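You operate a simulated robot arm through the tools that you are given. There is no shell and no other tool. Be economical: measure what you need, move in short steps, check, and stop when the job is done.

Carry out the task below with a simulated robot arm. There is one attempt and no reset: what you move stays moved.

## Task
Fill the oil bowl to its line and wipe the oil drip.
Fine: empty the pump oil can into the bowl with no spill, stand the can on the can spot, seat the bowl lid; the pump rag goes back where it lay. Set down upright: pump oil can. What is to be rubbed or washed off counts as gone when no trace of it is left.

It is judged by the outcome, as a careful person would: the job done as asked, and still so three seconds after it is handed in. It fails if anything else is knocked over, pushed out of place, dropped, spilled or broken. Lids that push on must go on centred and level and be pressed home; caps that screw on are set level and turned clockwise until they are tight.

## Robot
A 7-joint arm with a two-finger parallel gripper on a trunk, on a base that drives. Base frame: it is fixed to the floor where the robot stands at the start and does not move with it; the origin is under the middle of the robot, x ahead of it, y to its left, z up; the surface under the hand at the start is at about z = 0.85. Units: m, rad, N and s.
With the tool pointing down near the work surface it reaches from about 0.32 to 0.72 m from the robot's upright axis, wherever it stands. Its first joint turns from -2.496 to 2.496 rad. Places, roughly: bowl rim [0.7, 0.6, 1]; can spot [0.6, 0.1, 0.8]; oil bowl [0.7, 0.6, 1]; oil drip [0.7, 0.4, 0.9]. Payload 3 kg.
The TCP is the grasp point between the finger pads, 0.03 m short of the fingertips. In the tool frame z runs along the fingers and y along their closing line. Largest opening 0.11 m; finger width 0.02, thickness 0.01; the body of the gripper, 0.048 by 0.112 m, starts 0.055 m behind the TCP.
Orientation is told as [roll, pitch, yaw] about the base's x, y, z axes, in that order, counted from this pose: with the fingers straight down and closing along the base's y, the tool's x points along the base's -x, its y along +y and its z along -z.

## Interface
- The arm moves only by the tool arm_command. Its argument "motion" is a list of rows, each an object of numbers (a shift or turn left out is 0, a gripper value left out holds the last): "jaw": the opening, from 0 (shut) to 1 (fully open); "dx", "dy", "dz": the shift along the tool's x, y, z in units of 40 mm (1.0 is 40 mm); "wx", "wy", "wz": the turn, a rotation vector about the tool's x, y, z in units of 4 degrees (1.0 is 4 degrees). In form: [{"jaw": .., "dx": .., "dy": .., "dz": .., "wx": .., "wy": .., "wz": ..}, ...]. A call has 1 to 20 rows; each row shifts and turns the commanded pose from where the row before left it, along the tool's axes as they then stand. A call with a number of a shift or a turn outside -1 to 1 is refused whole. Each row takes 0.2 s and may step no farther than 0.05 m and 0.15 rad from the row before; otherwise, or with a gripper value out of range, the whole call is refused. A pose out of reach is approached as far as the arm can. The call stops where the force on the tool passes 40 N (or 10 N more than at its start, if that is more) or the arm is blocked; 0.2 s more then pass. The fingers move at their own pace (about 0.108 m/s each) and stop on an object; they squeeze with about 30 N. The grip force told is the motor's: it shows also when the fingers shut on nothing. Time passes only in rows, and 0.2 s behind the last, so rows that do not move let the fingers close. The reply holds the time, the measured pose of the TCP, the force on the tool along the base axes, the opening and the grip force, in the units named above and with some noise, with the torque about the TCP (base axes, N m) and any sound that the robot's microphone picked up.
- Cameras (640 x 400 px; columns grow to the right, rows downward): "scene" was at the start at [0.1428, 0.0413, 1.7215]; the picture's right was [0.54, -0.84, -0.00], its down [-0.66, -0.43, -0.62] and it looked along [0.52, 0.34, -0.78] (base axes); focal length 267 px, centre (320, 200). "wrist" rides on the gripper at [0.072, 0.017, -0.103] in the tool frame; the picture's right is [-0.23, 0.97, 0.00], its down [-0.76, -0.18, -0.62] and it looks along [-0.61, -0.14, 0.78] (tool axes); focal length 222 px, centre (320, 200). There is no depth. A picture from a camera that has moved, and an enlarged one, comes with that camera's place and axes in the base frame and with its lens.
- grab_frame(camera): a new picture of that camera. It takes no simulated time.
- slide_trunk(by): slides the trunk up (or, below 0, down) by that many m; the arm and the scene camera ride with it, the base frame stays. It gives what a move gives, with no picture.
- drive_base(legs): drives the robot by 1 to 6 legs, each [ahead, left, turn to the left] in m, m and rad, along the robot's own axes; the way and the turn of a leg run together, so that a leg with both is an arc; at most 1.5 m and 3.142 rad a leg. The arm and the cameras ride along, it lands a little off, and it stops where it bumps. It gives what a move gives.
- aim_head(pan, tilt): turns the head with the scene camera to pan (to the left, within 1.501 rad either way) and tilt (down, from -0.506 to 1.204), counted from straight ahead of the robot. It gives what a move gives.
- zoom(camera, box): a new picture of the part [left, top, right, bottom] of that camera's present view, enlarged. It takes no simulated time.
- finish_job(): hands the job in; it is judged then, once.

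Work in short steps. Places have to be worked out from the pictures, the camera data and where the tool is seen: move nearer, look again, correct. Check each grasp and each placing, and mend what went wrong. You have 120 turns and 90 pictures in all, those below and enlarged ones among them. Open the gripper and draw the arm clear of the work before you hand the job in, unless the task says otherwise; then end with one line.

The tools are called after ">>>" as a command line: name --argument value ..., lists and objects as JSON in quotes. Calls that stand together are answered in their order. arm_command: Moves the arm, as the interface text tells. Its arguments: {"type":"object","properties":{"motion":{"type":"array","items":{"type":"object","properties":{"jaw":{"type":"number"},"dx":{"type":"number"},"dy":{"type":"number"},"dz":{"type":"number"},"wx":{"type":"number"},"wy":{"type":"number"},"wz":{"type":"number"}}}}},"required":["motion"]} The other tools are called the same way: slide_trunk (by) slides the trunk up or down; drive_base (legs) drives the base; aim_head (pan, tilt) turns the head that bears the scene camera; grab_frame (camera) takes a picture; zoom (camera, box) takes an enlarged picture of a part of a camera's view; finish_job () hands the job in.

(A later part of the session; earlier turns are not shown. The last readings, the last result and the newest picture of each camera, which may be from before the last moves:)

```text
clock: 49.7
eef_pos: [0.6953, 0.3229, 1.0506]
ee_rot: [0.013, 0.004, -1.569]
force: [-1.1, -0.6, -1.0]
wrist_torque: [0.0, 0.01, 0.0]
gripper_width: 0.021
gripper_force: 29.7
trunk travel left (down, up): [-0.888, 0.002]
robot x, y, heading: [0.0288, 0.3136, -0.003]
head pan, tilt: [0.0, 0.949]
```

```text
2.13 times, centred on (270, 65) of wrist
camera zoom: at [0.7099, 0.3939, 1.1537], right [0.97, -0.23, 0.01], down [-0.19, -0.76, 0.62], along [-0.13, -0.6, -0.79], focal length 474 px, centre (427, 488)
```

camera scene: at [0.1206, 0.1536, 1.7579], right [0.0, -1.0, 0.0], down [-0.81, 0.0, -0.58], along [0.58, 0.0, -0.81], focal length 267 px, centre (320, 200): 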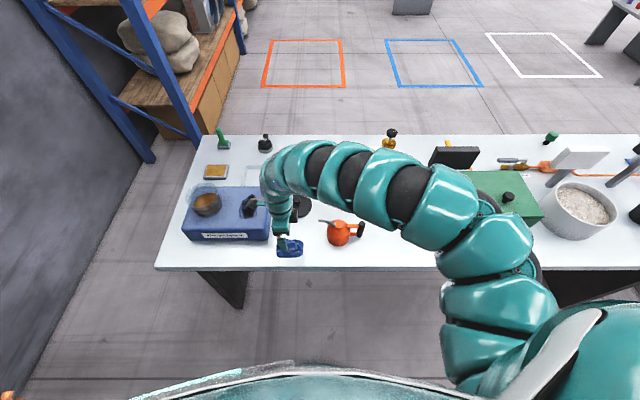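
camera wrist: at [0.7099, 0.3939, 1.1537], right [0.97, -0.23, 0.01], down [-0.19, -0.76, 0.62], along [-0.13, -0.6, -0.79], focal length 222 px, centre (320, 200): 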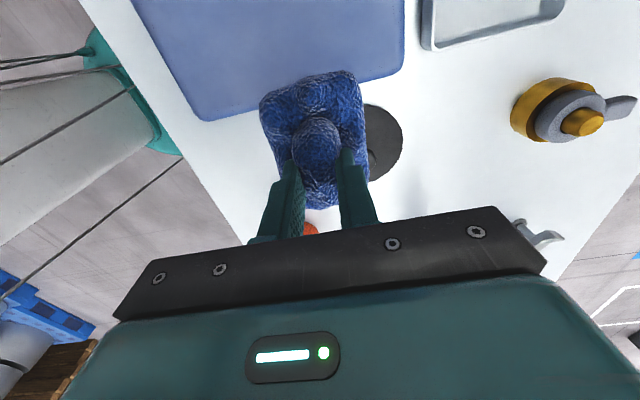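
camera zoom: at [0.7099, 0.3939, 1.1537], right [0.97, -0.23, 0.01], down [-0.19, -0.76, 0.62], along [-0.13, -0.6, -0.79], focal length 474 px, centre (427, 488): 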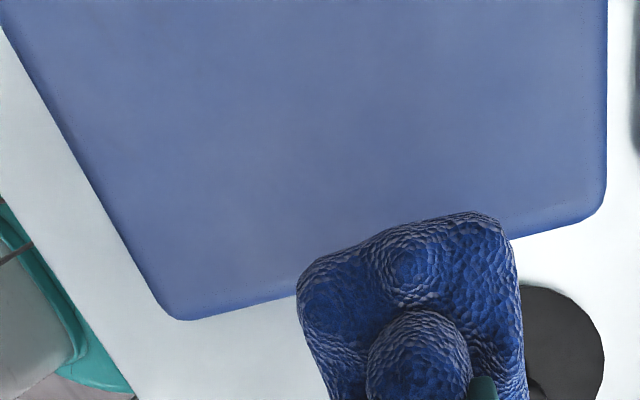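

No trace remains. Now I return the rag: drive back, then position over its old place.

>>> drive_base --legs '[[-0.085, 0, 0]]'

>>> arm_command --motion '[{"dx": -0.7, "dz": 0.4}, {"dx": -0.6, "dy": -0.4, "dz": 0.4}, {"dy": -0.5, "dz": 0.6}, {"dy": -0.3, "dz": 0.6}]'

```text
clock: 50.8
eef_pos: [0.6094, 0.3244, 1.0502]
ee_rot: [0.016, 0.005, -1.569]
force: [0.0, -0.3, -0.4]
wrist_torque: [-0.01, -0.01, 0.0]
gripper_width: 0.0212
gripper_force: 29.5
trunk travel left (down, up): [-0.888, 0.002]
robot x, y, heading: [-0.0526, 0.3114, 0.004]
head pan, tilt: [0.0, 0.949]
```

```text
clock: 51.8
eef_pos: [0.5615, 0.2726, 0.9686]
ee_rot: [0.013, 0.004, -1.568]
force: [0.0, 0.1, -0.4]
wrist_torque: [0.04, 0.02, 0.0]
gripper_width: 0.0212
gripper_force: 30.3
trunk travel left (down, up): [-0.888, 0.002]
robot x, y, heading: [-0.0569, 0.3085, -0.003]
head pan, tilt: [0.0, 0.949]
```

Close to the spot; I correct to (0.550, 0.269) and lower to contact, then release.

>>> arm_command --motion '[{"dx": -0.09, "dy": -0.28, "dz": 0.5}, {"dz": 0.5}, {"dz": 0.2}, {"dz": 0.15}]'

```text
clock: 52.8
eef_pos: [0.5537, 0.2699, 0.9139]
ee_rot: [0.014, 0.003, -1.569]
force: [0.5, 0.1, -1.7]
wrist_torque: [-0.02, 0.0, 0.02]
gripper_width: 0.021
gripper_force: 29.8
trunk travel left (down, up): [-0.888, 0.002]
robot x, y, heading: [-0.0594, 0.3127, 0.002]
head pan, tilt: [0.0, 0.949]
```

>>> arm_command --motion '[{"dz": 0.1, "dy": -0.08}, {"dz": 0.1}]'

```text
clock: 53.4
eef_pos: [0.5507, 0.2692, 0.906]
ee_rot: [0.013, 0.004, -1.569]
force: [0.7, 0.5, -0.4]
wrist_torque: [0.0, 0.01, 0.02]
gripper_width: 0.0212
gripper_force: 30.1
trunk travel left (down, up): [-0.888, 0.002]
robot x, y, heading: [-0.0552, 0.3141, 0.002]
head pan, tilt: [0.0, 0.949]
```

No contact force yet, so I lower another 2 mm, then release and rise.

>>> arm_command --motion '[{"dz": 0.06}, {"jaw": 0.5}, {"jaw": 0.5}, {"jaw": 0.5}, {"dz": -0.5}, {"dz": -0.8, "dy": 0.4}, {"dz": -0.8, "dy": 0.4}]'

>>> grab_frame --camera "wrist"

```text
clock: 55.0
eef_pos: [0.5791, 0.268, 0.9897]
ee_rot: [0.014, 0.003, -1.569]
force: [0.1, 0.0, 0.5]
wrist_torque: [0.04, 0.01, -0.01]
gripper_width: 0.055
gripper_force: 0.1
trunk travel left (down, up): [-0.888, 0.002]
robot x, y, heading: [-0.0581, 0.3111, -0.005]
head pan, tilt: [0.0, 0.949]
```

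```text
57 pictures are left
camera wrist: at [0.595, 0.3386, 1.0928], right [0.97, -0.22, 0.01], down [-0.18, -0.76, 0.62], along [-0.13, -0.6, -0.79], focal length 222 px, centre (320, 200)
```

wrist: 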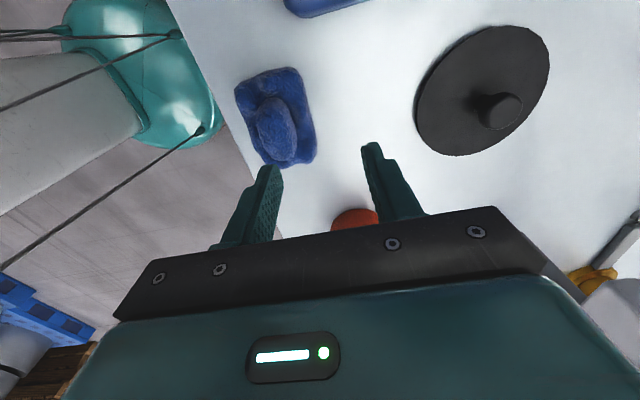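

The rag is down. I verify its place against the original with the scene camera.

>>> zoom --camera "scene" --box '[270, 200, 430, 320]'

```text
3.33 times, centred on (350, 260) of scene
camera zoom: at [0.0964, 0.3122, 1.7578], right [0.0, -1.0, 0.0], down [-0.81, 0.0, -0.58], along [0.58, 0.0, -0.81], focal length 891 px, centre (220, 0)
```

zoom: 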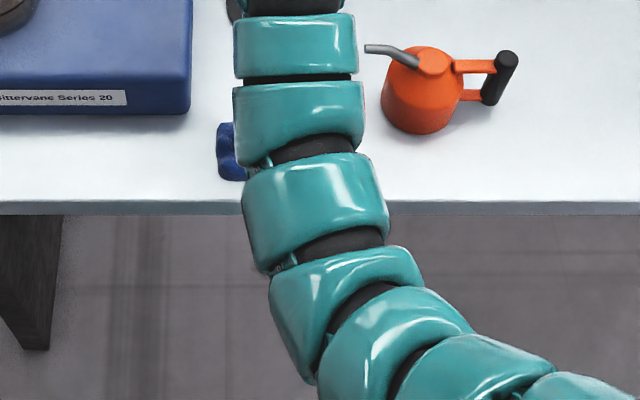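

The rag came back about 12 mm short in x. I'll regrip its bump centred at x=0.549, which drags it back to place, then release.

>>> arm_command --motion '[{"jaw": 0.85, "dy": -0.4}, {"dy": -0.33, "dz": 0.6}, {"dz": 0.8}, {"dz": 0.7}, {"jaw": 0}, {"jaw": 0}, {"jaw": 0}, {"jaw": 0}]'

>>> arm_command --motion '[{"jaw": 0.7}, {"jaw": 0.7}, {"dz": -0.6}, {"dz": -0.8, "dy": 0.3}, {"dz": -0.8, "dy": 0.4}, {"dy": 0.5, "dz": -0.5}]'

>>> grab_frame --camera "wrist"

```text
clock: 56.8
eef_pos: [0.5536, 0.2686, 0.9057]
ee_rot: [0.014, 0.006, -1.569]
force: [0.2, -0.8, 13.6]
wrist_torque: [-0.25, 0.38, 0.09]
gripper_width: 0.0211
gripper_force: 30.3
trunk travel left (down, up): [-0.888, 0.002]
robot x, y, heading: [-0.0516, 0.3135, -0.002]
head pan, tilt: [0.0, 0.949]
```

```text
clock: 58.2
eef_pos: [0.6001, 0.2687, 1.0138]
ee_rot: [0.015, 0.003, -1.569]
force: [0.4, -0.8, 0.1]
wrist_torque: [0.0, 0.02, 0.01]
gripper_width: 0.0771
gripper_force: 0.0
trunk travel left (down, up): [-0.888, 0.002]
robot x, y, heading: [-0.0573, 0.3138, 0.002]
head pan, tilt: [0.0, 0.949]
```

```text
55 pictures are left
camera wrist: at [0.6144, 0.3389, 1.1171], right [0.97, -0.22, 0.01], down [-0.18, -0.76, 0.62], along [-0.13, -0.6, -0.79], focal length 222 px, centre (320, 200)
```

wrist: 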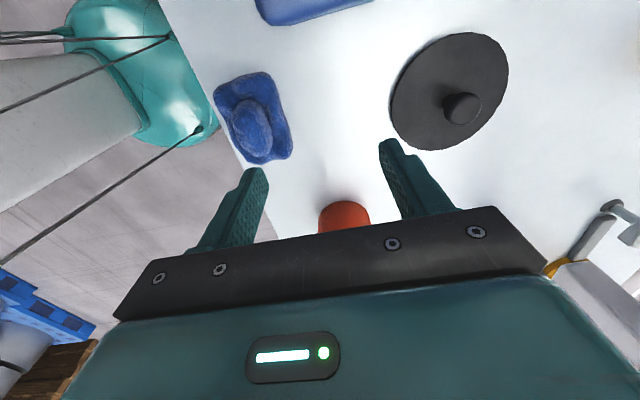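

By comparison with the table edge, the rag now seems about 15 mm nearer the edge and slightly turned. I move the hand out of the way to see it properly from the scene camera.

>>> arm_command --motion '[{"dy": 0.8, "dz": -0.4, "jaw": 1}, {"dy": 0.9}, {"dy": 0.5, "dx": 0.8}, {"dx": 1}, {"dx": 1}]'

>>> drive_base --legs '[[0, 0.15, 0]]'

>>> zoom --camera "scene" --box '[270, 190, 430, 310]'

```text
clock: 59.4
eef_pos: [0.6869, 0.3807, 1.0309]
ee_rot: [0.012, 0.002, -1.572]
force: [-0.7, 0.4, -0.5]
wrist_torque: [-0.02, 0.0, 0.02]
gripper_width: 0.1102
gripper_force: 0.1
trunk travel left (down, up): [-0.888, 0.002]
robot x, y, heading: [-0.0569, 0.31, -0.003]
head pan, tilt: [0.0, 0.949]
```

```text
clock: 60.8
eef_pos: [0.6859, 0.5319, 1.0296]
ee_rot: [0.014, 0.004, -1.565]
force: [0.3, 0.5, -0.6]
wrist_torque: [-0.05, -0.03, 0.01]
gripper_width: 0.11
gripper_force: 0.0
trunk travel left (down, up): [-0.888, 0.002]
robot x, y, heading: [-0.0539, 0.4623, -0.003]
head pan, tilt: [0.0, 0.949]
```

```text
3.33 times, centred on (350, 250) of scene
camera zoom: at [0.0963, 0.4634, 1.7578], right [0.0, -1.0, 0.0], down [-0.81, 0.0, -0.58], along [0.58, 0.0, -0.81], focal length 891 px, centre (220, 33)
```

zoom: 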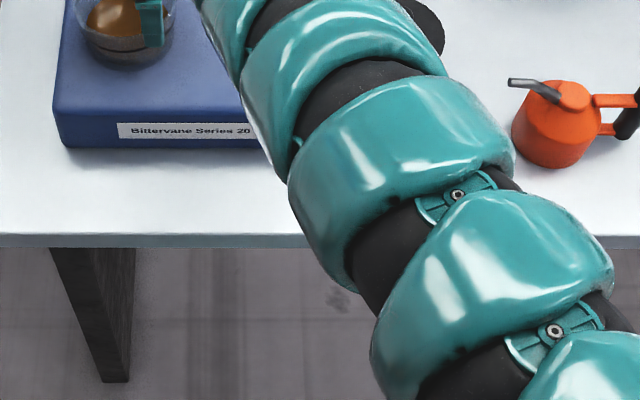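

That view is blocked, and the hand is now close over the bowl. I lift and drive right so the rag shows to the left of the arm.

>>> arm_command --motion '[{"dz": -0.6}]'

>>> drive_base --legs '[[0, -0.36, 0]]'

>>> grab_frame --camera "scene"

```text
clock: 61.2
eef_pos: [0.685, 0.5305, 1.0546]
ee_rot: [0.016, 0.004, -1.567]
force: [-0.5, 0.4, -0.9]
wrist_torque: [0.0, -0.02, -0.04]
gripper_width: 0.1101
gripper_force: 0.1
trunk travel left (down, up): [-0.888, 0.002]
robot x, y, heading: [-0.0535, 0.4592, -0.0]
head pan, tilt: [0.0, 0.949]
```

```text
clock: 63.5
eef_pos: [0.6862, 0.1702, 1.0542]
ee_rot: [0.012, 0.004, -1.565]
force: [-0.6, -0.1, -0.3]
wrist_torque: [-0.02, -0.01, 0.02]
gripper_width: 0.1101
gripper_force: 0.1
trunk travel left (down, up): [-0.888, 0.002]
robot x, y, heading: [-0.0563, 0.097, -0.002]
head pan, tilt: [0.0, 0.949]
```

```text
53 pictures are left
camera scene: at [0.097, 0.1009, 1.7578], right [0.0, -1.0, 0.0], down [-0.81, 0.0, -0.58], along [0.58, 0.0, -0.81], focal length 267 px, centre (320, 200)
```

scene: 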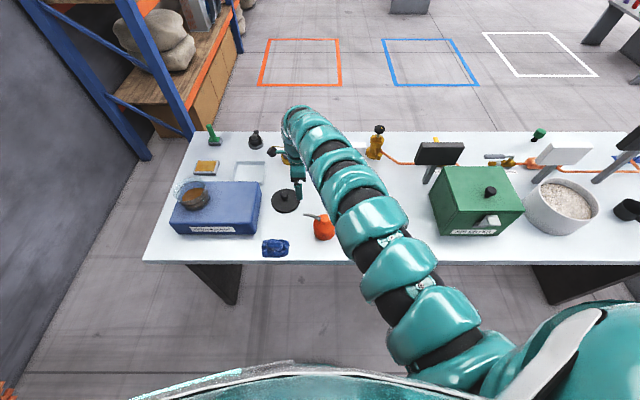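

>>> zoom --camera "scene" --box '[240, 215, 320, 275]'

```text
6.67 times, centred on (280, 245) of scene
camera zoom: at [0.097, 0.1009, 1.7578], right [0.0, -1.0, 0.0], down [-0.81, 0.0, -0.58], along [0.58, 0.0, -0.81], focal length 1782 px, centre (587, -100)
```

zoom: 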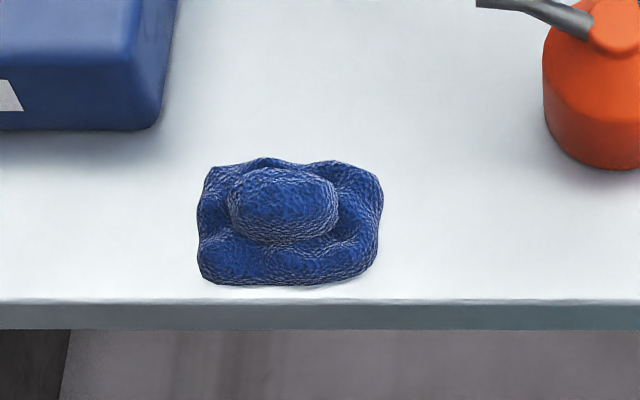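

The rag sits about 25 mm too close to the edge (centre x 0.522 versus 0.548), probably dragged by the lower fingertip while opening. I regrip at x≈0.521, carry it +26 mm, and open while rising so nothing drags.

>>> arm_command --motion '[{"dx": 0.8, "dy": -0.4}, {"dx": 0.8, "dy": -0.5}, {"dx": 0.8, "dy": -0.5, "dz": 0.3}, {"dy": -0.6, "dz": 0.6}, {"dy": -0.7, "dz": 0.7}, {"dy": -0.7, "dz": 0.5}, {"dy": -0.7, "dz": 0.5, "jaw": 0.7}]'

>>> grab_frame --camera "wrist"

```text
clock: 65.1
eef_pos: [0.5223, 0.2648, 0.9479]
ee_rot: [0.014, 0.003, -1.566]
force: [-0.5, 0.4, 0.1]
wrist_torque: [-0.04, -0.01, 0.02]
gripper_width: 0.0769
gripper_force: 0.0
trunk travel left (down, up): [-0.888, 0.002]
robot x, y, heading: [-0.0546, 0.0984, -0.0]
head pan, tilt: [0.0, 0.949]
```

```text
51 pictures are left
camera wrist: at [0.536, 0.3368, 1.052], right [0.97, -0.22, 0.01], down [-0.18, -0.76, 0.62], along [-0.13, -0.61, -0.79], focal length 222 px, centre (320, 200)
```

wrist: 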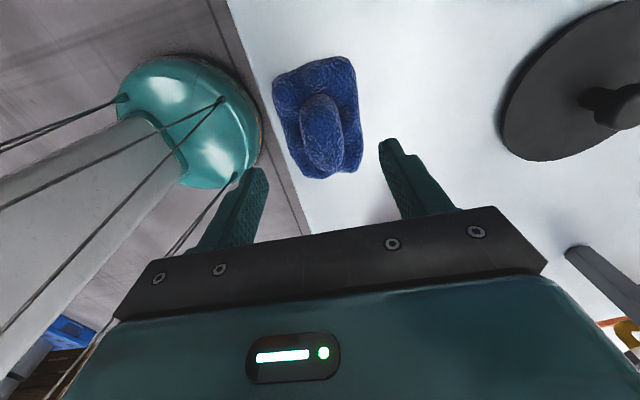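

Well aligned. I descend to z≈0.908, grip, lift 12 mm, shift +26 mm, lower, and release while rising.

>>> arm_command --motion '[{"dz": 0.5, "dx": 0.1}, {"dz": 0.47, "dy": 0.05}, {"jaw": 0}, {"jaw": 0}, {"jaw": 0}, {"jaw": 0}, {"dz": -0.3}]'

>>> arm_command --motion '[{"dy": 0.3}, {"dy": 0.34}, {"dz": 0.15}, {"dz": 0.1}]'

```text
clock: 66.7
eef_pos: [0.5263, 0.2706, 0.9228]
ee_rot: [0.015, 0.007, -1.567]
force: [-0.3, -0.4, -0.7]
wrist_torque: [-0.01, -0.01, 0.01]
gripper_width: 0.0211
gripper_force: 29.4
trunk travel left (down, up): [-0.888, 0.002]
robot x, y, heading: [-0.0551, 0.1032, -0.001]
head pan, tilt: [0.0, 0.949]
```

```text
clock: 67.7
eef_pos: [0.551, 0.2702, 0.9107]
ee_rot: [0.012, 0.004, -1.565]
force: [-0.5, -0.4, -0.1]
wrist_torque: [0.01, -0.02, 0.0]
gripper_width: 0.0213
gripper_force: 30.3
trunk travel left (down, up): [-0.888, 0.002]
robot x, y, heading: [-0.0532, 0.1001, 0.004]
head pan, tilt: [0.0, 0.949]
```

Now at (0.551, 0.270), about 3 mm above the table. I release while rising slowly.

>>> arm_command --motion '[{"dz": 0.05}, {"jaw": 0.35, "dz": -0.03}, {"jaw": 0.5, "dz": -0.2}, {"dz": -0.5}, {"dz": -0.8, "dy": 0.3}, {"dz": -0.8, "dy": 0.6}, {"dz": -0.5, "dy": 0.8, "dx": -0.5}, {"dy": 0.7, "dx": -0.8}, {"dy": 0.6, "dx": -0.8}]'

>>> zoom --camera "scene" --box '[240, 205, 360, 275]'

```text
clock: 69.7
eef_pos: [0.6714, 0.1859, 1.0244]
ee_rot: [0.015, 0.005, -1.565]
force: [0.1, 0.2, 0.0]
wrist_torque: [0.05, -0.01, 0.02]
gripper_width: 0.0552
gripper_force: 0.0
trunk travel left (down, up): [-0.888, 0.002]
robot x, y, heading: [-0.0565, 0.101, 0.002]
head pan, tilt: [0.0, 0.949]
```

```text
5.33 times, centred on (300, 240) of scene
camera zoom: at [0.0977, 0.1004, 1.7577], right [0.0, -1.0, 0.0], down [-0.81, 0.0, -0.58], along [0.58, 0.0, -0.81], focal length 1426 px, centre (427, -13)
```

zoom: 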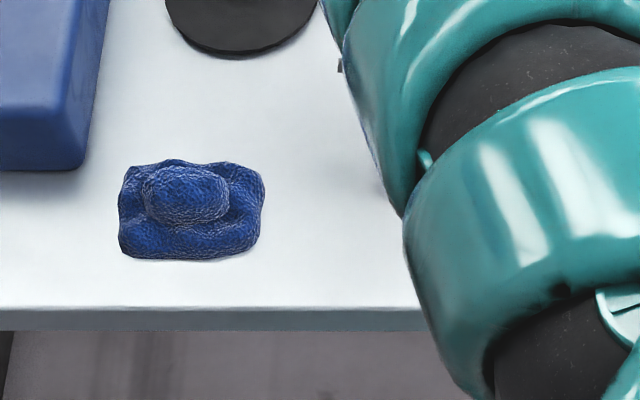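

The rag is back at its original place (x 0.515–0.584, y 0.315–0.215). Next is the can: I estimate the body at (0.607,0.087), a vertical handle at (0.607,0.0) from z≈0.86 to 0.945, and the spout tip at (0.607,0.154,0.957). I tilt the tool 45° so it points toward +y, closing along x, to leave room for the pouring rotation.

>>> arm_command --motion '[{"dz": -0.8, "jaw": 0.8}, {"wy": 1}, {"wy": 1}, {"wy": 1}, {"wy": 1}, {"wy": 1}, {"wy": 1}, {"wy": 1}, {"wy": 1}, {"wy": 1}, {"wy": 1}, {"wy": 1}]'

>>> grab_frame --camera "scene"

>>> grab_frame --camera "wrist"

```text
clock: 72.3
eef_pos: [0.6706, 0.1865, 1.0559]
ee_rot: [0.02, 0.773, -1.55]
force: [0.8, -1.0, -0.4]
wrist_torque: [-0.03, 0.01, 0.02]
gripper_width: 0.0879
gripper_force: 0.0
trunk travel left (down, up): [-0.888, 0.002]
robot x, y, heading: [-0.0573, 0.0998, 0.003]
head pan, tilt: [0.0, 0.949]
```

```text
49 pictures are left
camera scene: at [0.0972, 0.1014, 1.7578], right [0.0, -1.0, 0.0], down [-0.81, 0.0, -0.58], along [0.58, 0.0, -0.81], focal length 267 px, centre (320, 200)
```

scene: 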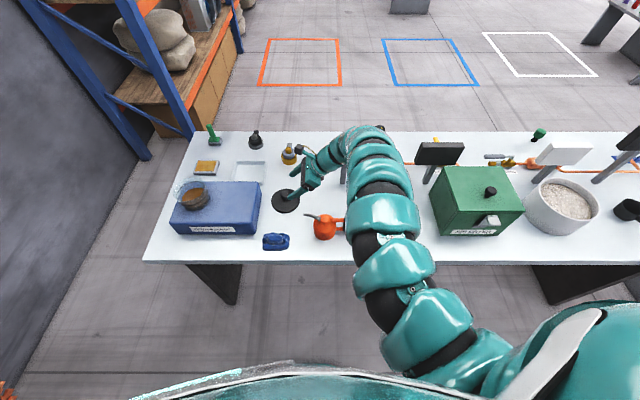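

```text
48 pictures are left
camera wrist: at [0.6849, 0.1648, 1.181], right [0.98, -0.16, -0.14], down [-0.17, -0.98, -0.09], along [-0.13, 0.11, -0.99], focal length 222 px, centre (320, 200)
```

wrist: 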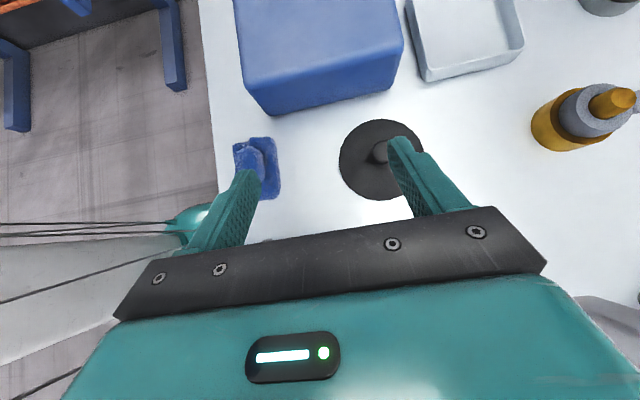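

The tilt worked with no reach trouble. Now I move back to a pre-grasp point behind and above the handle at about (0.607,−0.07,1.05).

>>> arm_command --motion '[{"dx": -0.75, "dz": -0.75, "dy": -0.26}, {"dx": -0.75, "dz": -0.75, "dy": -0.26}, {"dx": -0.75, "dz": -0.75, "dy": -0.26}, {"dx": -0.75, "dz": -0.75, "dy": -0.26}, {"dx": -0.75, "dz": -0.75, "dy": -0.26}, {"dx": -0.75, "dz": -0.75, "dy": -0.26}]'

>>> grab_frame --camera "wrist"

>>> grab_frame --camera "scene"

```text
clock: 73.7
eef_pos: [0.6085, -0.0694, 1.0606]
ee_rot: [0.02, 0.771, -1.552]
force: [-0.5, -0.2, -1.0]
wrist_torque: [0.03, 0.02, -0.01]
gripper_width: 0.0882
gripper_force: 0.1
trunk travel left (down, up): [-0.888, 0.002]
robot x, y, heading: [-0.0526, 0.0984, -0.003]
head pan, tilt: [0.0, 0.949]
```

```text
47 pictures are left
camera wrist: at [0.6216, -0.0912, 1.1847], right [0.98, -0.16, -0.14], down [-0.17, -0.98, -0.09], along [-0.13, 0.11, -0.99], focal length 222 px, centre (320, 200)
```

wrist: 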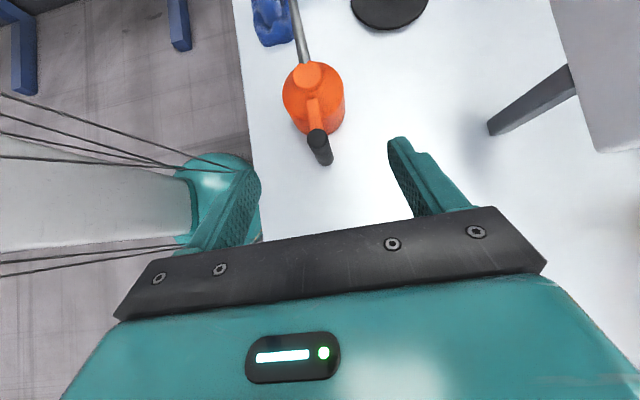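

```text
46 pictures are left
camera scene: at [0.0967, 0.1, 1.7578], right [0.0, -1.0, 0.0], down [-0.81, 0.0, -0.58], along [0.58, 0.0, -0.81], focal length 267 px, centre (320, 200)
```

scene: 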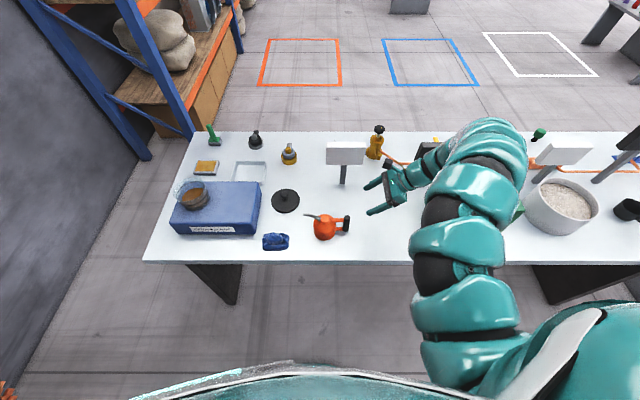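

I zoom in on the can from both cameras to refine its place before the grasp.

>>> zoom --camera "scene" --box '[295, 195, 365, 247]'

>>> zoom --camera "wrist" --box '[240, 20, 400, 180]'

```text
7.69 times, centred on (330, 221) of scene
camera zoom: at [0.0967, 0.1, 1.7578], right [0.0, -1.0, 0.0], down [-0.81, 0.0, -0.58], along [0.58, 0.0, -0.81], focal length 2056 px, centre (243, 38)
```

zoom: 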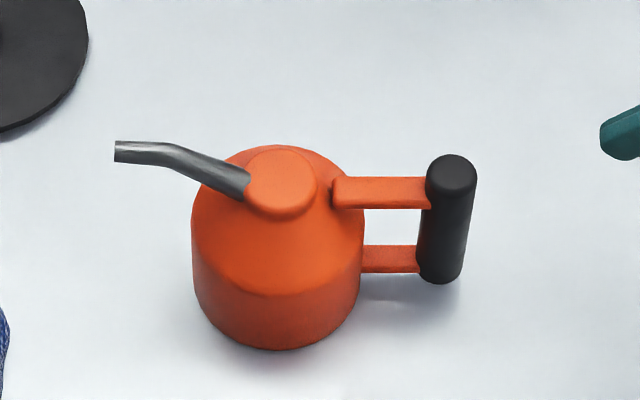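

```text
2.50 times, centred on (320, 100) of wrist
camera zoom: at [0.6216, -0.0912, 1.1847], right [0.98, -0.16, -0.14], down [-0.17, -0.98, -0.09], along [-0.13, 0.11, -0.99], focal length 555 px, centre (320, 450)
```

zoom: 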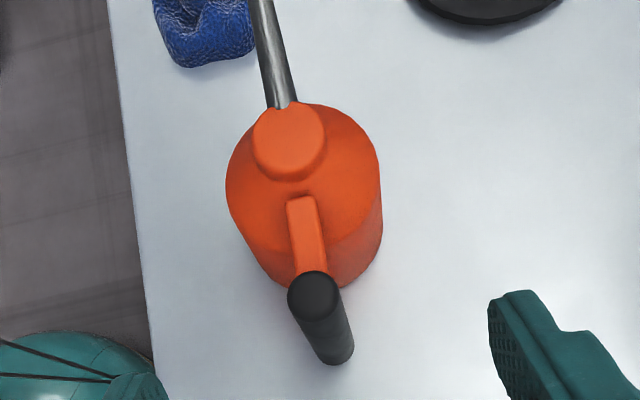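

I put the handle axis at (0.599,0.002), spanning z 0.858–0.955 with 24 mm diameter, and the can base centre at (0.601,0.083). I lower to the pre-grasp, then look.

>>> arm_command --motion '[{"dx": -0.55, "dz": 0.55, "dy": -0.12}, {"dx": -0.55, "dz": 0.55, "dy": -0.12}, {"dx": -0.48, "dz": 0.48}]'

>>> grab_frame --camera "wrist"

```text
clock: 74.5
eef_pos: [0.6005, -0.071, 0.9689]
ee_rot: [0.022, 0.773, -1.551]
force: [-0.6, 0.6, -0.7]
wrist_torque: [0.04, -0.02, 0.05]
gripper_width: 0.0878
gripper_force: 0.1
trunk travel left (down, up): [-0.888, 0.002]
robot x, y, heading: [-0.0556, 0.1014, 0.0]
head pan, tilt: [0.0, 0.949]
```

```text
43 pictures are left
camera wrist: at [0.6153, -0.0924, 1.0944], right [0.98, -0.16, -0.14], down [-0.17, -0.98, -0.09], along [-0.13, 0.11, -0.99], focal length 222 px, centre (320, 200)
```

wrist: 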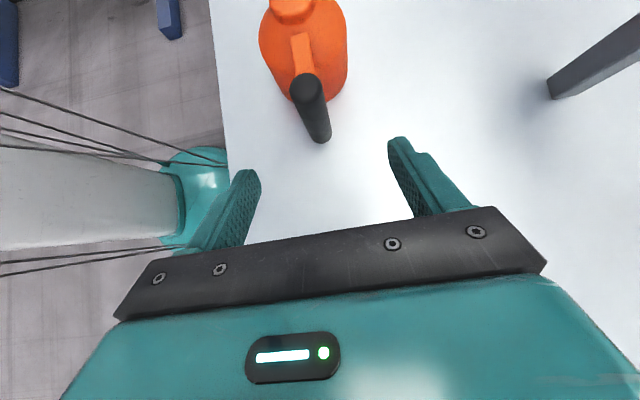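

The handle top projects to (0.600, 0.000), matching the fingers' centre. I advance along the tool and close.

>>> arm_command --motion '[{"dz": 0.8}, {"dz": 0.8}, {"dz": 0.8}]'

>>> grab_frame --camera "wrist"

>>> zoom --camera "scene" --box '[295, 185, 385, 250]'

```text
clock: 75.3
eef_pos: [0.6007, -0.0016, 0.9014]
ee_rot: [0.02, 0.771, -1.553]
force: [-0.7, 0.1, 0.6]
wrist_torque: [0.01, 0.0, -0.01]
gripper_width: 0.088
gripper_force: 0.0
trunk travel left (down, up): [-0.888, 0.002]
robot x, y, heading: [-0.0556, 0.1011, 0.002]
head pan, tilt: [0.0, 0.949]
```

```text
42 pictures are left
camera wrist: at [0.6157, -0.0231, 1.0256], right [0.98, -0.16, -0.14], down [-0.17, -0.98, -0.09], along [-0.13, 0.11, -0.99], focal length 222 px, centre (320, 200)
```

wrist: 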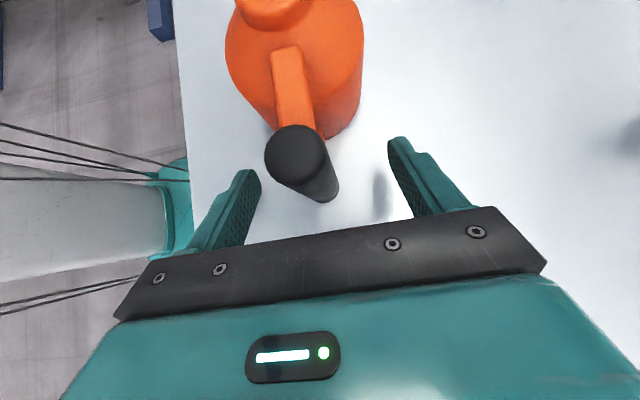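

```text
6.15 times, centred on (340, 218) of scene
camera zoom: at [0.0974, 0.1023, 1.7578], right [0.0, -1.0, 0.0], down [-0.81, 0.0, -0.58], along [0.58, 0.0, -0.81], focal length 1645 px, centre (197, 92)
```

zoom: 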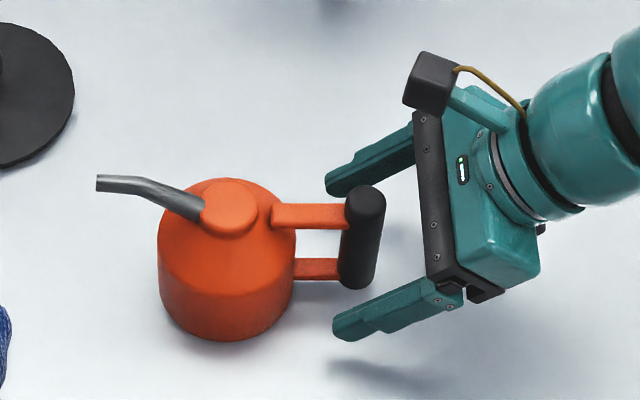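

The fingers straddle the handle. I close.

>>> arm_command --motion '[{"jaw": 0}, {"jaw": 0}, {"jaw": 0}, {"jaw": 0}]'

>>> zoom --camera "scene" --box '[295, 185, 385, 250]'

```text
clock: 76.3
eef_pos: [0.6002, -0.0025, 0.9015]
ee_rot: [0.018, 0.772, -1.553]
force: [-0.1, 0.2, 1.6]
wrist_torque: [0.3, 0.43, 0.0]
gripper_width: 0.0235
gripper_force: 29.8
trunk travel left (down, up): [-0.888, 0.002]
robot x, y, heading: [-0.0555, 0.1035, 0.001]
head pan, tilt: [0.0, 0.949]
```

```text
6.15 times, centred on (340, 218) of scene
camera zoom: at [0.0966, 0.1018, 1.7579], right [0.0, -1.0, 0.0], down [-0.81, 0.0, -0.58], along [0.58, 0.0, -0.81], focal length 1645 px, centre (197, 92)
```

zoom: 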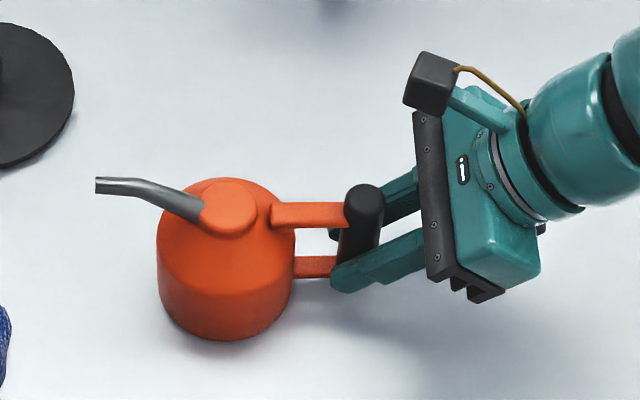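

Gripped at 23.5 mm with the can unmoved. I lift 40 mm straight up and check for sag.

>>> arm_command --motion '[{"dx": 0.25, "dz": -0.25}, {"dx": 0.35, "dz": -0.35}, {"dx": 0.15, "dz": -0.15}, {}]'

>>> zoom --camera "scene" --box '[295, 175, 385, 240]'

```text
clock: 77.3
eef_pos: [0.6009, -0.0016, 0.9435]
ee_rot: [0.021, 0.772, -1.552]
force: [0.3, 0.5, -6.1]
wrist_torque: [-0.56, 0.01, 0.04]
gripper_width: 0.0234
gripper_force: 29.6
trunk travel left (down, up): [-0.888, 0.002]
robot x, y, heading: [-0.0566, 0.1, 0.003]
head pan, tilt: [0.0, 0.949]
```

```text
6.15 times, centred on (340, 208) of scene
camera zoom: at [0.0976, 0.1018, 1.7577], right [0.0, -1.0, 0.0], down [-0.81, 0.0, -0.58], along [0.58, 0.0, -0.81], focal length 1645 px, centre (197, 154)
```

zoom: 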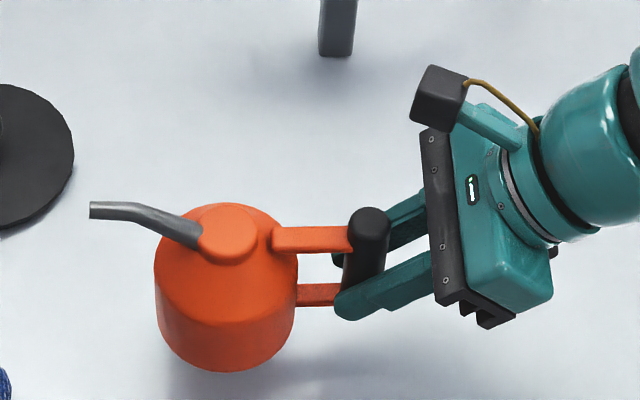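

No sag and the weight is about 6 N. I lift to z≈1.06 and extend slightly in x before driving to the bowl, which I put at about (0.690,0.570) with its rim near z=1.0.

>>> arm_command --motion '[{"dx": 0.35, "dz": -0.35, "dy": 0.1}, {"dx": 0.4, "dz": -0.4, "dy": 0.15}, {"dx": 0.4, "dz": -0.4, "dy": 0.15}, {"dx": 0.4, "dz": -0.4, "dy": 0.15}, {"dx": 0.4, "dz": -0.4, "dy": 0.15}, {"dx": 0.15, "dz": -0.15}]'

>>> drive_base --legs '[[0.058, 0, 0], [0, 0.3, 0]]'

>>> grab_frame --camera "scene"

```text
clock: 78.7
eef_pos: [0.6263, 0.0001, 1.0622]
ee_rot: [0.018, 0.771, -1.551]
force: [-1.2, -0.5, -6.6]
wrist_torque: [-0.53, 0.03, 0.05]
gripper_width: 0.0237
gripper_force: 29.9
trunk travel left (down, up): [-0.888, 0.002]
robot x, y, heading: [-0.0558, 0.1028, 0.006]
head pan, tilt: [0.0, 0.949]
```

```text
clock: 81.3
eef_pos: [0.6834, 0.2963, 1.0604]
ee_rot: [0.02, 0.773, -1.554]
force: [0.2, -0.1, -6.1]
wrist_torque: [-0.55, 0.04, 0.02]
gripper_width: 0.0234
gripper_force: 29.7
trunk travel left (down, up): [-0.888, 0.002]
robot x, y, heading: [0.0009, 0.3984, 0.002]
head pan, tilt: [0.0, 0.949]
```

```text
38 pictures are left
camera scene: at [0.155, 0.4004, 1.7577], right [0.0, -1.0, 0.0], down [-0.81, 0.0, -0.58], along [0.58, 0.0, -0.81], focal length 267 px, centre (320, 200)
```

scene: 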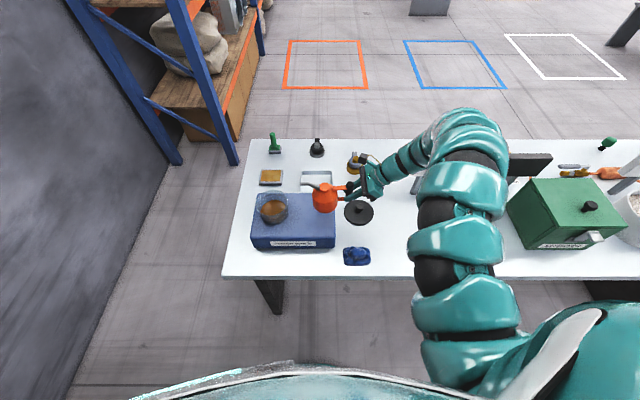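

A good view of can and bowl. I zoom to refine the bowl centre and the spout tip.

>>> zoom --camera "scene" --box '[245, 170, 365, 245]'

```text
5.33 times, centred on (305, 208) of scene
camera zoom: at [0.155, 0.4004, 1.7577], right [0.0, -1.0, 0.0], down [-0.81, 0.0, -0.58], along [0.58, 0.0, -0.81], focal length 1426 px, centre (400, 160)
```

zoom: 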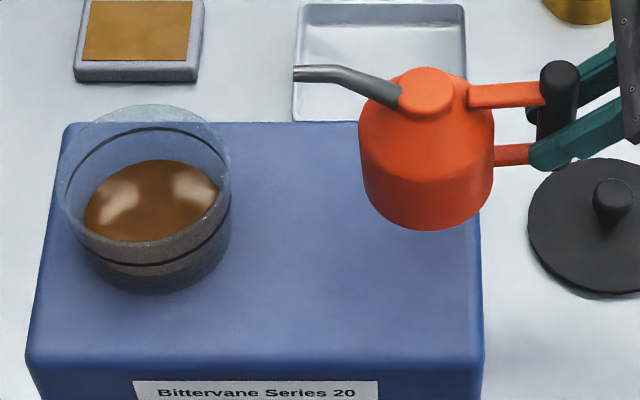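

I put the bowl centre at (0.689,0.567) with radius about 0.056, and the spout tip at about (+0.162 y, +0.052 z) from the TCP. I move the tip over the bowl, still upright.

>>> arm_command --motion '[{"dx": 0.5, "dz": 0.39, "dy": 0.05}, {"dx": 0.5, "dz": 0.39, "dy": 0.05}, {"dx": 0.5, "dz": 0.39, "dy": 0.05}, {"dx": 0.44, "dz": 0.39}, {}]'

>>> zoom --camera "scene" --box '[245, 160, 365, 235]'

```text
clock: 82.5
eef_pos: [0.6902, 0.395, 1.0718]
ee_rot: [0.022, 0.771, -1.554]
force: [0.0, -9.7, -0.5]
wrist_torque: [-0.7, -0.02, -0.02]
gripper_width: 0.0237
gripper_force: 30.5
trunk travel left (down, up): [-0.888, 0.002]
robot x, y, heading: [0.0023, 0.3973, 0.003]
head pan, tilt: [0.0, 0.949]
```

```text
5.33 times, centred on (305, 198) of scene
camera zoom: at [0.1548, 0.3978, 1.7578], right [0.0, -1.0, 0.0], down [-0.81, 0.0, -0.58], along [0.58, 0.0, -0.81], focal length 1426 px, centre (400, 213)
```

zoom: 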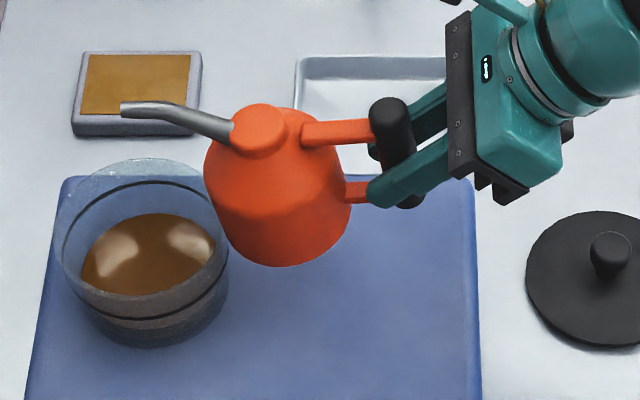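

There is a −9.7 N push along y: the can's body touched the bowl rim, so the rim is higher than I assumed, and the can has tipped back in the grip. I retreat straight back at once.

>>> arm_command --motion '[{"dx": -0.3, "dz": -0.3}, {"dx": -0.4, "dz": -0.4}, {"dx": 0.1, "dz": -0.8}, {}]'

>>> zoom --camera "scene" --box '[245, 160, 365, 235]'

```text
clock: 83.5
eef_pos: [0.6889, 0.3377, 1.096]
ee_rot: [0.019, 0.769, -1.554]
force: [0.1, 0.1, -6.9]
wrist_torque: [-0.5, 0.02, 0.01]
gripper_width: 0.0235
gripper_force: 29.5
trunk travel left (down, up): [-0.888, 0.002]
robot x, y, heading: [0.0004, 0.3966, 0.001]
head pan, tilt: [0.0, 0.949]
```

```text
5.33 times, centred on (305, 198) of scene
camera zoom: at [0.1559, 0.3996, 1.7576], right [0.0, -1.0, 0.0], down [-0.81, 0.0, -0.58], along [0.58, 0.0, -0.81], focal length 1426 px, centre (400, 213)
```

zoom: 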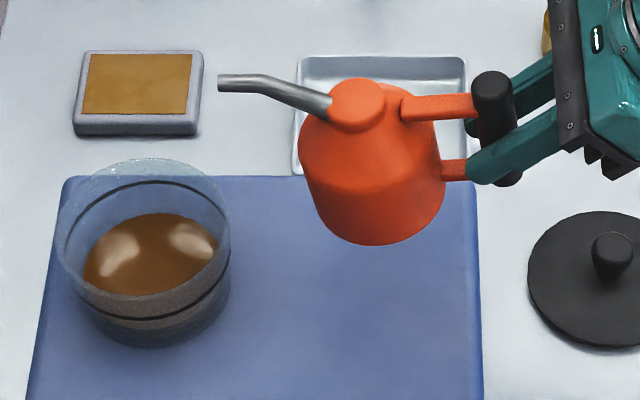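

The bowl did not move. Triangulating from two views puts its rim at z≈1.022 and centre (0.676,0.564). The can is tipped back about 8° in the grip, which I'll compensate. I raise, level the can and check.

>>> arm_command --motion '[{"dx": 0.4, "dz": -0.4, "dy": -0.16}, {"dx": 0.4, "dz": -0.4, "dy": -0.16}, {"wy": -0.7}, {"wy": -0.7}, {"wy": -0.6}, {}]'

>>> zoom --camera "scene" --box '[245, 150, 365, 225]'

```text
clock: 84.9
eef_pos: [0.6993, 0.3361, 1.1258]
ee_rot: [0.014, 0.632, -1.557]
force: [-0.1, -0.2, -6.9]
wrist_torque: [-0.49, 0.02, 0.03]
gripper_width: 0.0232
gripper_force: 29.9
out of reach, approached as far as the arm can: row 1, 2, 3, 4
trunk travel left (down, up): [-0.888, 0.002]
robot x, y, heading: [0.0014, 0.3996, -0.003]
head pan, tilt: [0.0, 0.949]
```

```text
5.33 times, centred on (305, 188) of scene
camera zoom: at [0.1547, 0.3996, 1.7577], right [0.0, -1.0, 0.0], down [-0.81, 0.0, -0.58], along [0.58, 0.0, -0.81], focal length 1426 px, centre (400, 267)
```

zoom: 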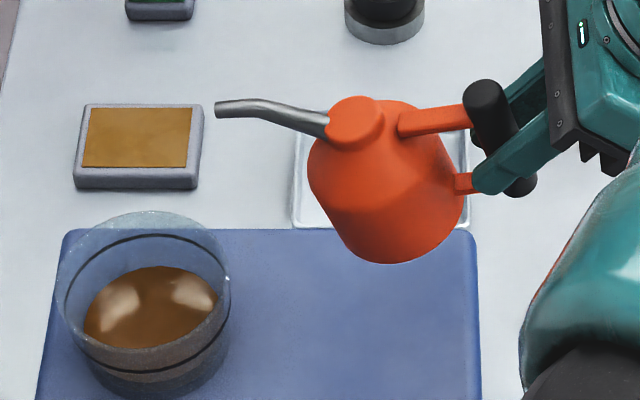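

The lean is actually forward (the pouring direction), so my correction had the wrong sign: the can is now about 16° forward. I turn it back right away.

>>> arm_command --motion '[{"wy": 0.9}, {"wy": 0.9}, {"wy": 0.9}, {"wy": 0.9}, {}]'

>>> zoom --camera "scene" --box '[245, 150, 365, 225]'

```text
clock: 86.1
eef_pos: [0.6971, 0.3362, 1.1277]
ee_rot: [0.023, 0.882, -1.548]
force: [0.0, 0.4, -5.9]
wrist_torque: [-0.5, 0.06, 0.0]
gripper_width: 0.0232
gripper_force: 29.8
trunk travel left (down, up): [-0.888, 0.002]
robot x, y, heading: [0.0051, 0.3989, 0.005]
head pan, tilt: [0.0, 0.949]
```

```text
5.33 times, centred on (305, 188) of scene
camera zoom: at [0.1548, 0.3999, 1.7577], right [0.0, -1.0, 0.0], down [-0.81, 0.0, -0.58], along [0.58, 0.0, -0.81], focal length 1426 px, centre (400, 267)
```

zoom: 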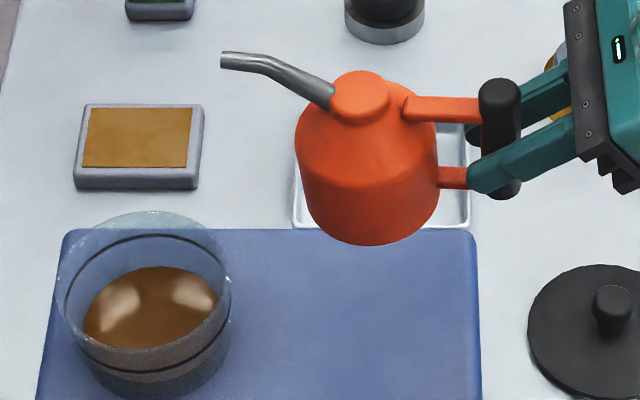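

Level again, with nothing spilled. The arm was at its inner limit, so I drive the base back 75 mm, extend the arm by the same, raise, then bring the tip over the bowl.

>>> drive_base --legs '[[-0.075, 0, 0]]'

>>> arm_command --motion '[{"dy": 0.5, "dx": 0.1, "dz": -0.08}, {"dy": 0.5, "dx": 0.1, "dz": -0.08}, {"dy": 0.35, "dx": 0.05, "dz": -0.05}, {"dx": 0.27, "dz": 0.32}, {"dx": 0.27, "dz": 0.32}, {"dx": 0.26, "dz": 0.32}, {}]'

>>> grab_frame --camera "scene"

```text
clock: 87.1
eef_pos: [0.6209, 0.3365, 1.1284]
ee_rot: [0.025, 0.883, -1.548]
force: [-0.1, 0.0, -5.4]
wrist_torque: [-0.52, 0.08, -0.02]
gripper_width: 0.0234
gripper_force: 30.1
trunk travel left (down, up): [-0.888, 0.002]
robot x, y, heading: [-0.0759, 0.3967, 0.002]
head pan, tilt: [0.0, 0.949]
```

```text
clock: 88.7
eef_pos: [0.6767, 0.3849, 1.1408]
ee_rot: [0.023, 0.882, -1.549]
force: [0.0, 0.1, -6.6]
wrist_torque: [-0.5, 0.09, -0.02]
gripper_width: 0.023
gripper_force: 29.9
trunk travel left (down, up): [-0.888, 0.002]
robot x, y, heading: [-0.0731, 0.4, 0.001]
head pan, tilt: [0.0, 0.949]
```

```text
32 pictures are left
camera scene: at [0.0804, 0.3989, 1.7577], right [0.0, -1.0, 0.0], down [-0.81, 0.0, -0.58], along [0.58, 0.0, -0.81], focal length 267 px, centre (320, 200)
```

scene: 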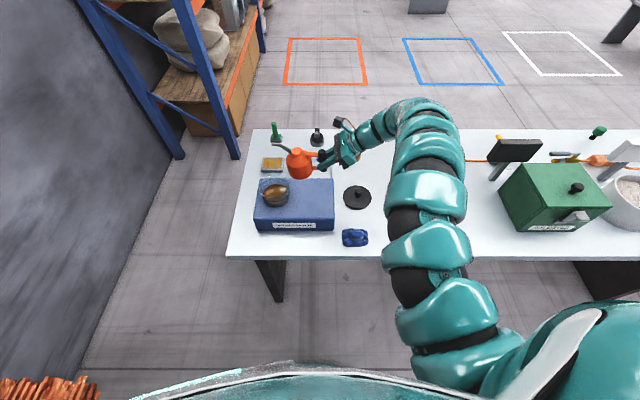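

I check the tip against the bowl.

>>> zoom --camera "scene" --box '[240, 135, 340, 210]'

```text
5.33 times, centred on (290, 172) of scene
camera zoom: at [0.0804, 0.3989, 1.7577], right [0.0, -1.0, 0.0], down [-0.81, 0.0, -0.58], along [0.58, 0.0, -0.81], focal length 1426 px, centre (480, 347)
```

zoom: 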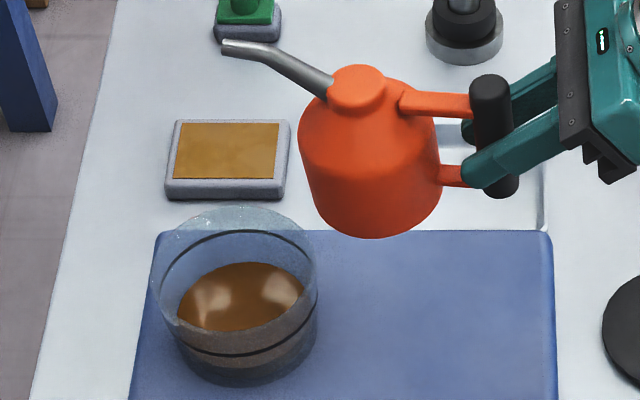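

The tip is over the bowl at about (0.673,0.543). I start pouring, tilting 24° about the TCP, and check.

>>> arm_command --motion '[{"wy": -0.8}, {"wy": -0.8}, {"wy": -0.8}, {"wy": -0.8}, {"wy": -0.8}, {"wy": -0.8}, {"wy": -0.6}, {"wy": -0.6}, {}]'

>>> zoom --camera "scene" --box '[240, 135, 340, 210]'

```text
clock: 90.7
eef_pos: [0.6763, 0.386, 1.1391]
ee_rot: [0.015, 0.465, -1.561]
force: [0.6, 0.6, -6.3]
wrist_torque: [-0.4, 0.11, -0.02]
gripper_width: 0.0231
gripper_force: 30.2
trunk travel left (down, up): [-0.888, 0.002]
robot x, y, heading: [-0.0745, 0.3973, 0.006]
head pan, tilt: [0.0, 0.949]
```

```text
5.33 times, centred on (290, 172) of scene
camera zoom: at [0.0806, 0.3991, 1.7577], right [0.0, -1.0, 0.0], down [-0.81, 0.0, -0.58], along [0.58, 0.0, -0.81], focal length 1426 px, centre (480, 347)
```

zoom: 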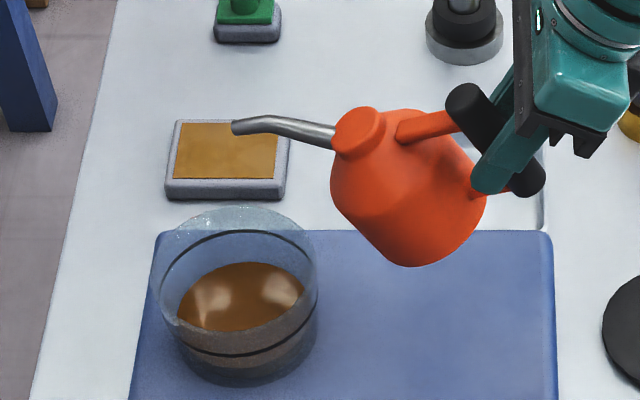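

No flow yet; the tip is at about (0.673,0.5445,1.152). I tilt on 16° with a small +y shift.

>>> arm_command --motion '[{"wy": -0.6, "dx": 0.06, "dz": 0.04}, {"wy": -0.6, "dx": 0.06, "dz": 0.03}, {"wy": -0.6, "dx": 0.06, "dz": 0.03}, {"wy": -0.6}, {"wy": -0.6}, {"wy": -0.5}, {"wy": -0.5}, {}]'

>>> zoom --camera "scene" --box '[240, 135, 340, 210]'

```text
clock: 92.5
eef_pos: [0.6766, 0.3932, 1.1391]
ee_rot: [0.015, 0.184, -1.564]
force: [0.9, 0.4, -4.9]
wrist_torque: [-0.33, 0.19, -0.04]
gripper_width: 0.0228
gripper_force: 30.3
trunk travel left (down, up): [-0.888, 0.002]
robot x, y, heading: [-0.0734, 0.3971, -0.003]
head pan, tilt: [0.0, 0.949]
```

```text
5.33 times, centred on (290, 172) of scene
camera zoom: at [0.0803, 0.3993, 1.7577], right [0.0, -1.0, 0.0], down [-0.81, 0.0, -0.58], along [0.58, 0.0, -0.81], focal length 1426 px, centre (480, 347)
```

zoom: 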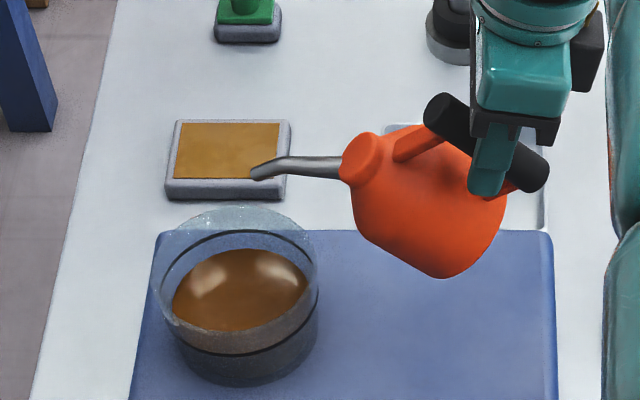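

Oil is flowing into the bowl (level up, weight down to about 4.9 N) with no spill. I continue tilting slowly, shifting +y to hold the tip over the bowl.

>>> arm_command --motion '[{}, {"wy": -0.5, "dx": 0.06}, {"wy": -0.5, "dx": 0.06}, {"wy": -0.5, "dx": 0.06}, {"wy": -0.5, "dx": 0.06}, {"wy": -0.5, "dx": 0.06}, {"wy": -0.5, "dx": 0.06}, {"wy": -0.5, "dx": 0.06}, {"wy": -0.5, "dx": 0.06}, {}, {}]'

>>> zoom --camera "scene" --box '[240, 135, 340, 210]'

```text
clock: 94.9
eef_pos: [0.6767, 0.413, 1.1414]
ee_rot: [0.014, -0.095, -1.568]
force: [-0.1, -0.3, -5.4]
wrist_torque: [-0.13, 0.08, 0.01]
gripper_width: 0.0229
gripper_force: 30.3
trunk travel left (down, up): [-0.888, 0.002]
robot x, y, heading: [-0.0713, 0.3997, 0.002]
head pan, tilt: [0.0, 0.949]
```

```text
5.33 times, centred on (290, 172) of scene
camera zoom: at [0.0802, 0.3997, 1.7577], right [0.0, -1.0, 0.0], down [-0.81, 0.0, -0.58], along [0.58, 0.0, -0.81], focal length 1426 px, centre (480, 347)
```

zoom: 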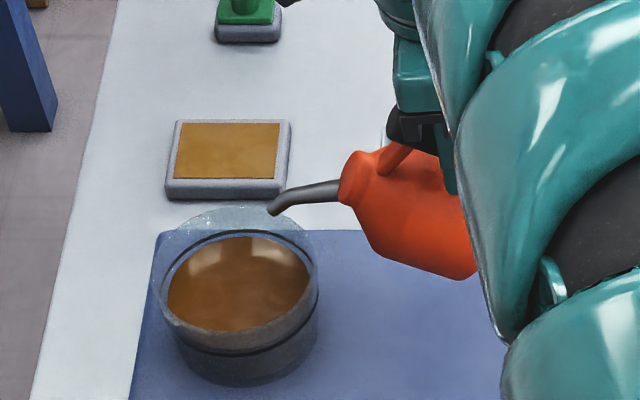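

The oil level is rising toward the line. The tip is a bit near the bowl's near side, so I tilt on 16° with more +y shift and a slight rise.

>>> arm_command --motion '[{"dx": 0.25}, {"wy": -0.5, "dx": 0.1, "dz": -0.05}, {"wy": -0.5, "dx": 0.1, "dz": -0.05}, {"wy": -0.5, "dx": 0.1, "dz": -0.05}, {"wy": -0.5, "dx": 0.1, "dz": -0.06}, {"wy": -0.5, "dx": 0.1, "dz": -0.06}, {"wy": -0.5, "dx": 0.1, "dz": -0.06}, {"wy": -0.5, "dx": 0.1, "dz": -0.06}, {"wy": -0.5, "dx": 0.1, "dz": -0.06}, {}, {}]'

>>> zoom --camera "scene" --box '[240, 135, 340, 210]'

```text
clock: 97.3
eef_pos: [0.6685, 0.4471, 1.1494]
ee_rot: [0.016, -0.304, -1.571]
force: [-0.4, 1.4, -4.8]
wrist_torque: [0.0, 0.14, 0.01]
gripper_width: 0.0225
gripper_force: 30.0
out of reach, approached as far as the arm can: row 7, 8, 9
trunk travel left (down, up): [-0.888, 0.002]
robot x, y, heading: [-0.0724, 0.3974, -0.001]
head pan, tilt: [0.0, 0.949]
```

```text
5.33 times, centred on (290, 172) of scene
camera zoom: at [0.0799, 0.4001, 1.7578], right [0.0, -1.0, 0.0], down [-0.81, 0.0, -0.58], along [0.58, 0.0, -0.81], focal length 1426 px, centre (480, 347)
```

zoom: 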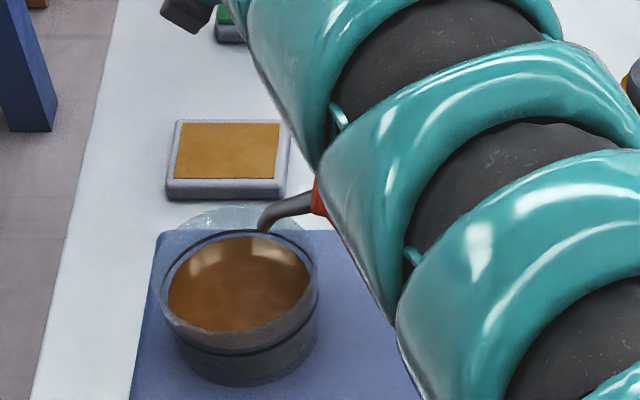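

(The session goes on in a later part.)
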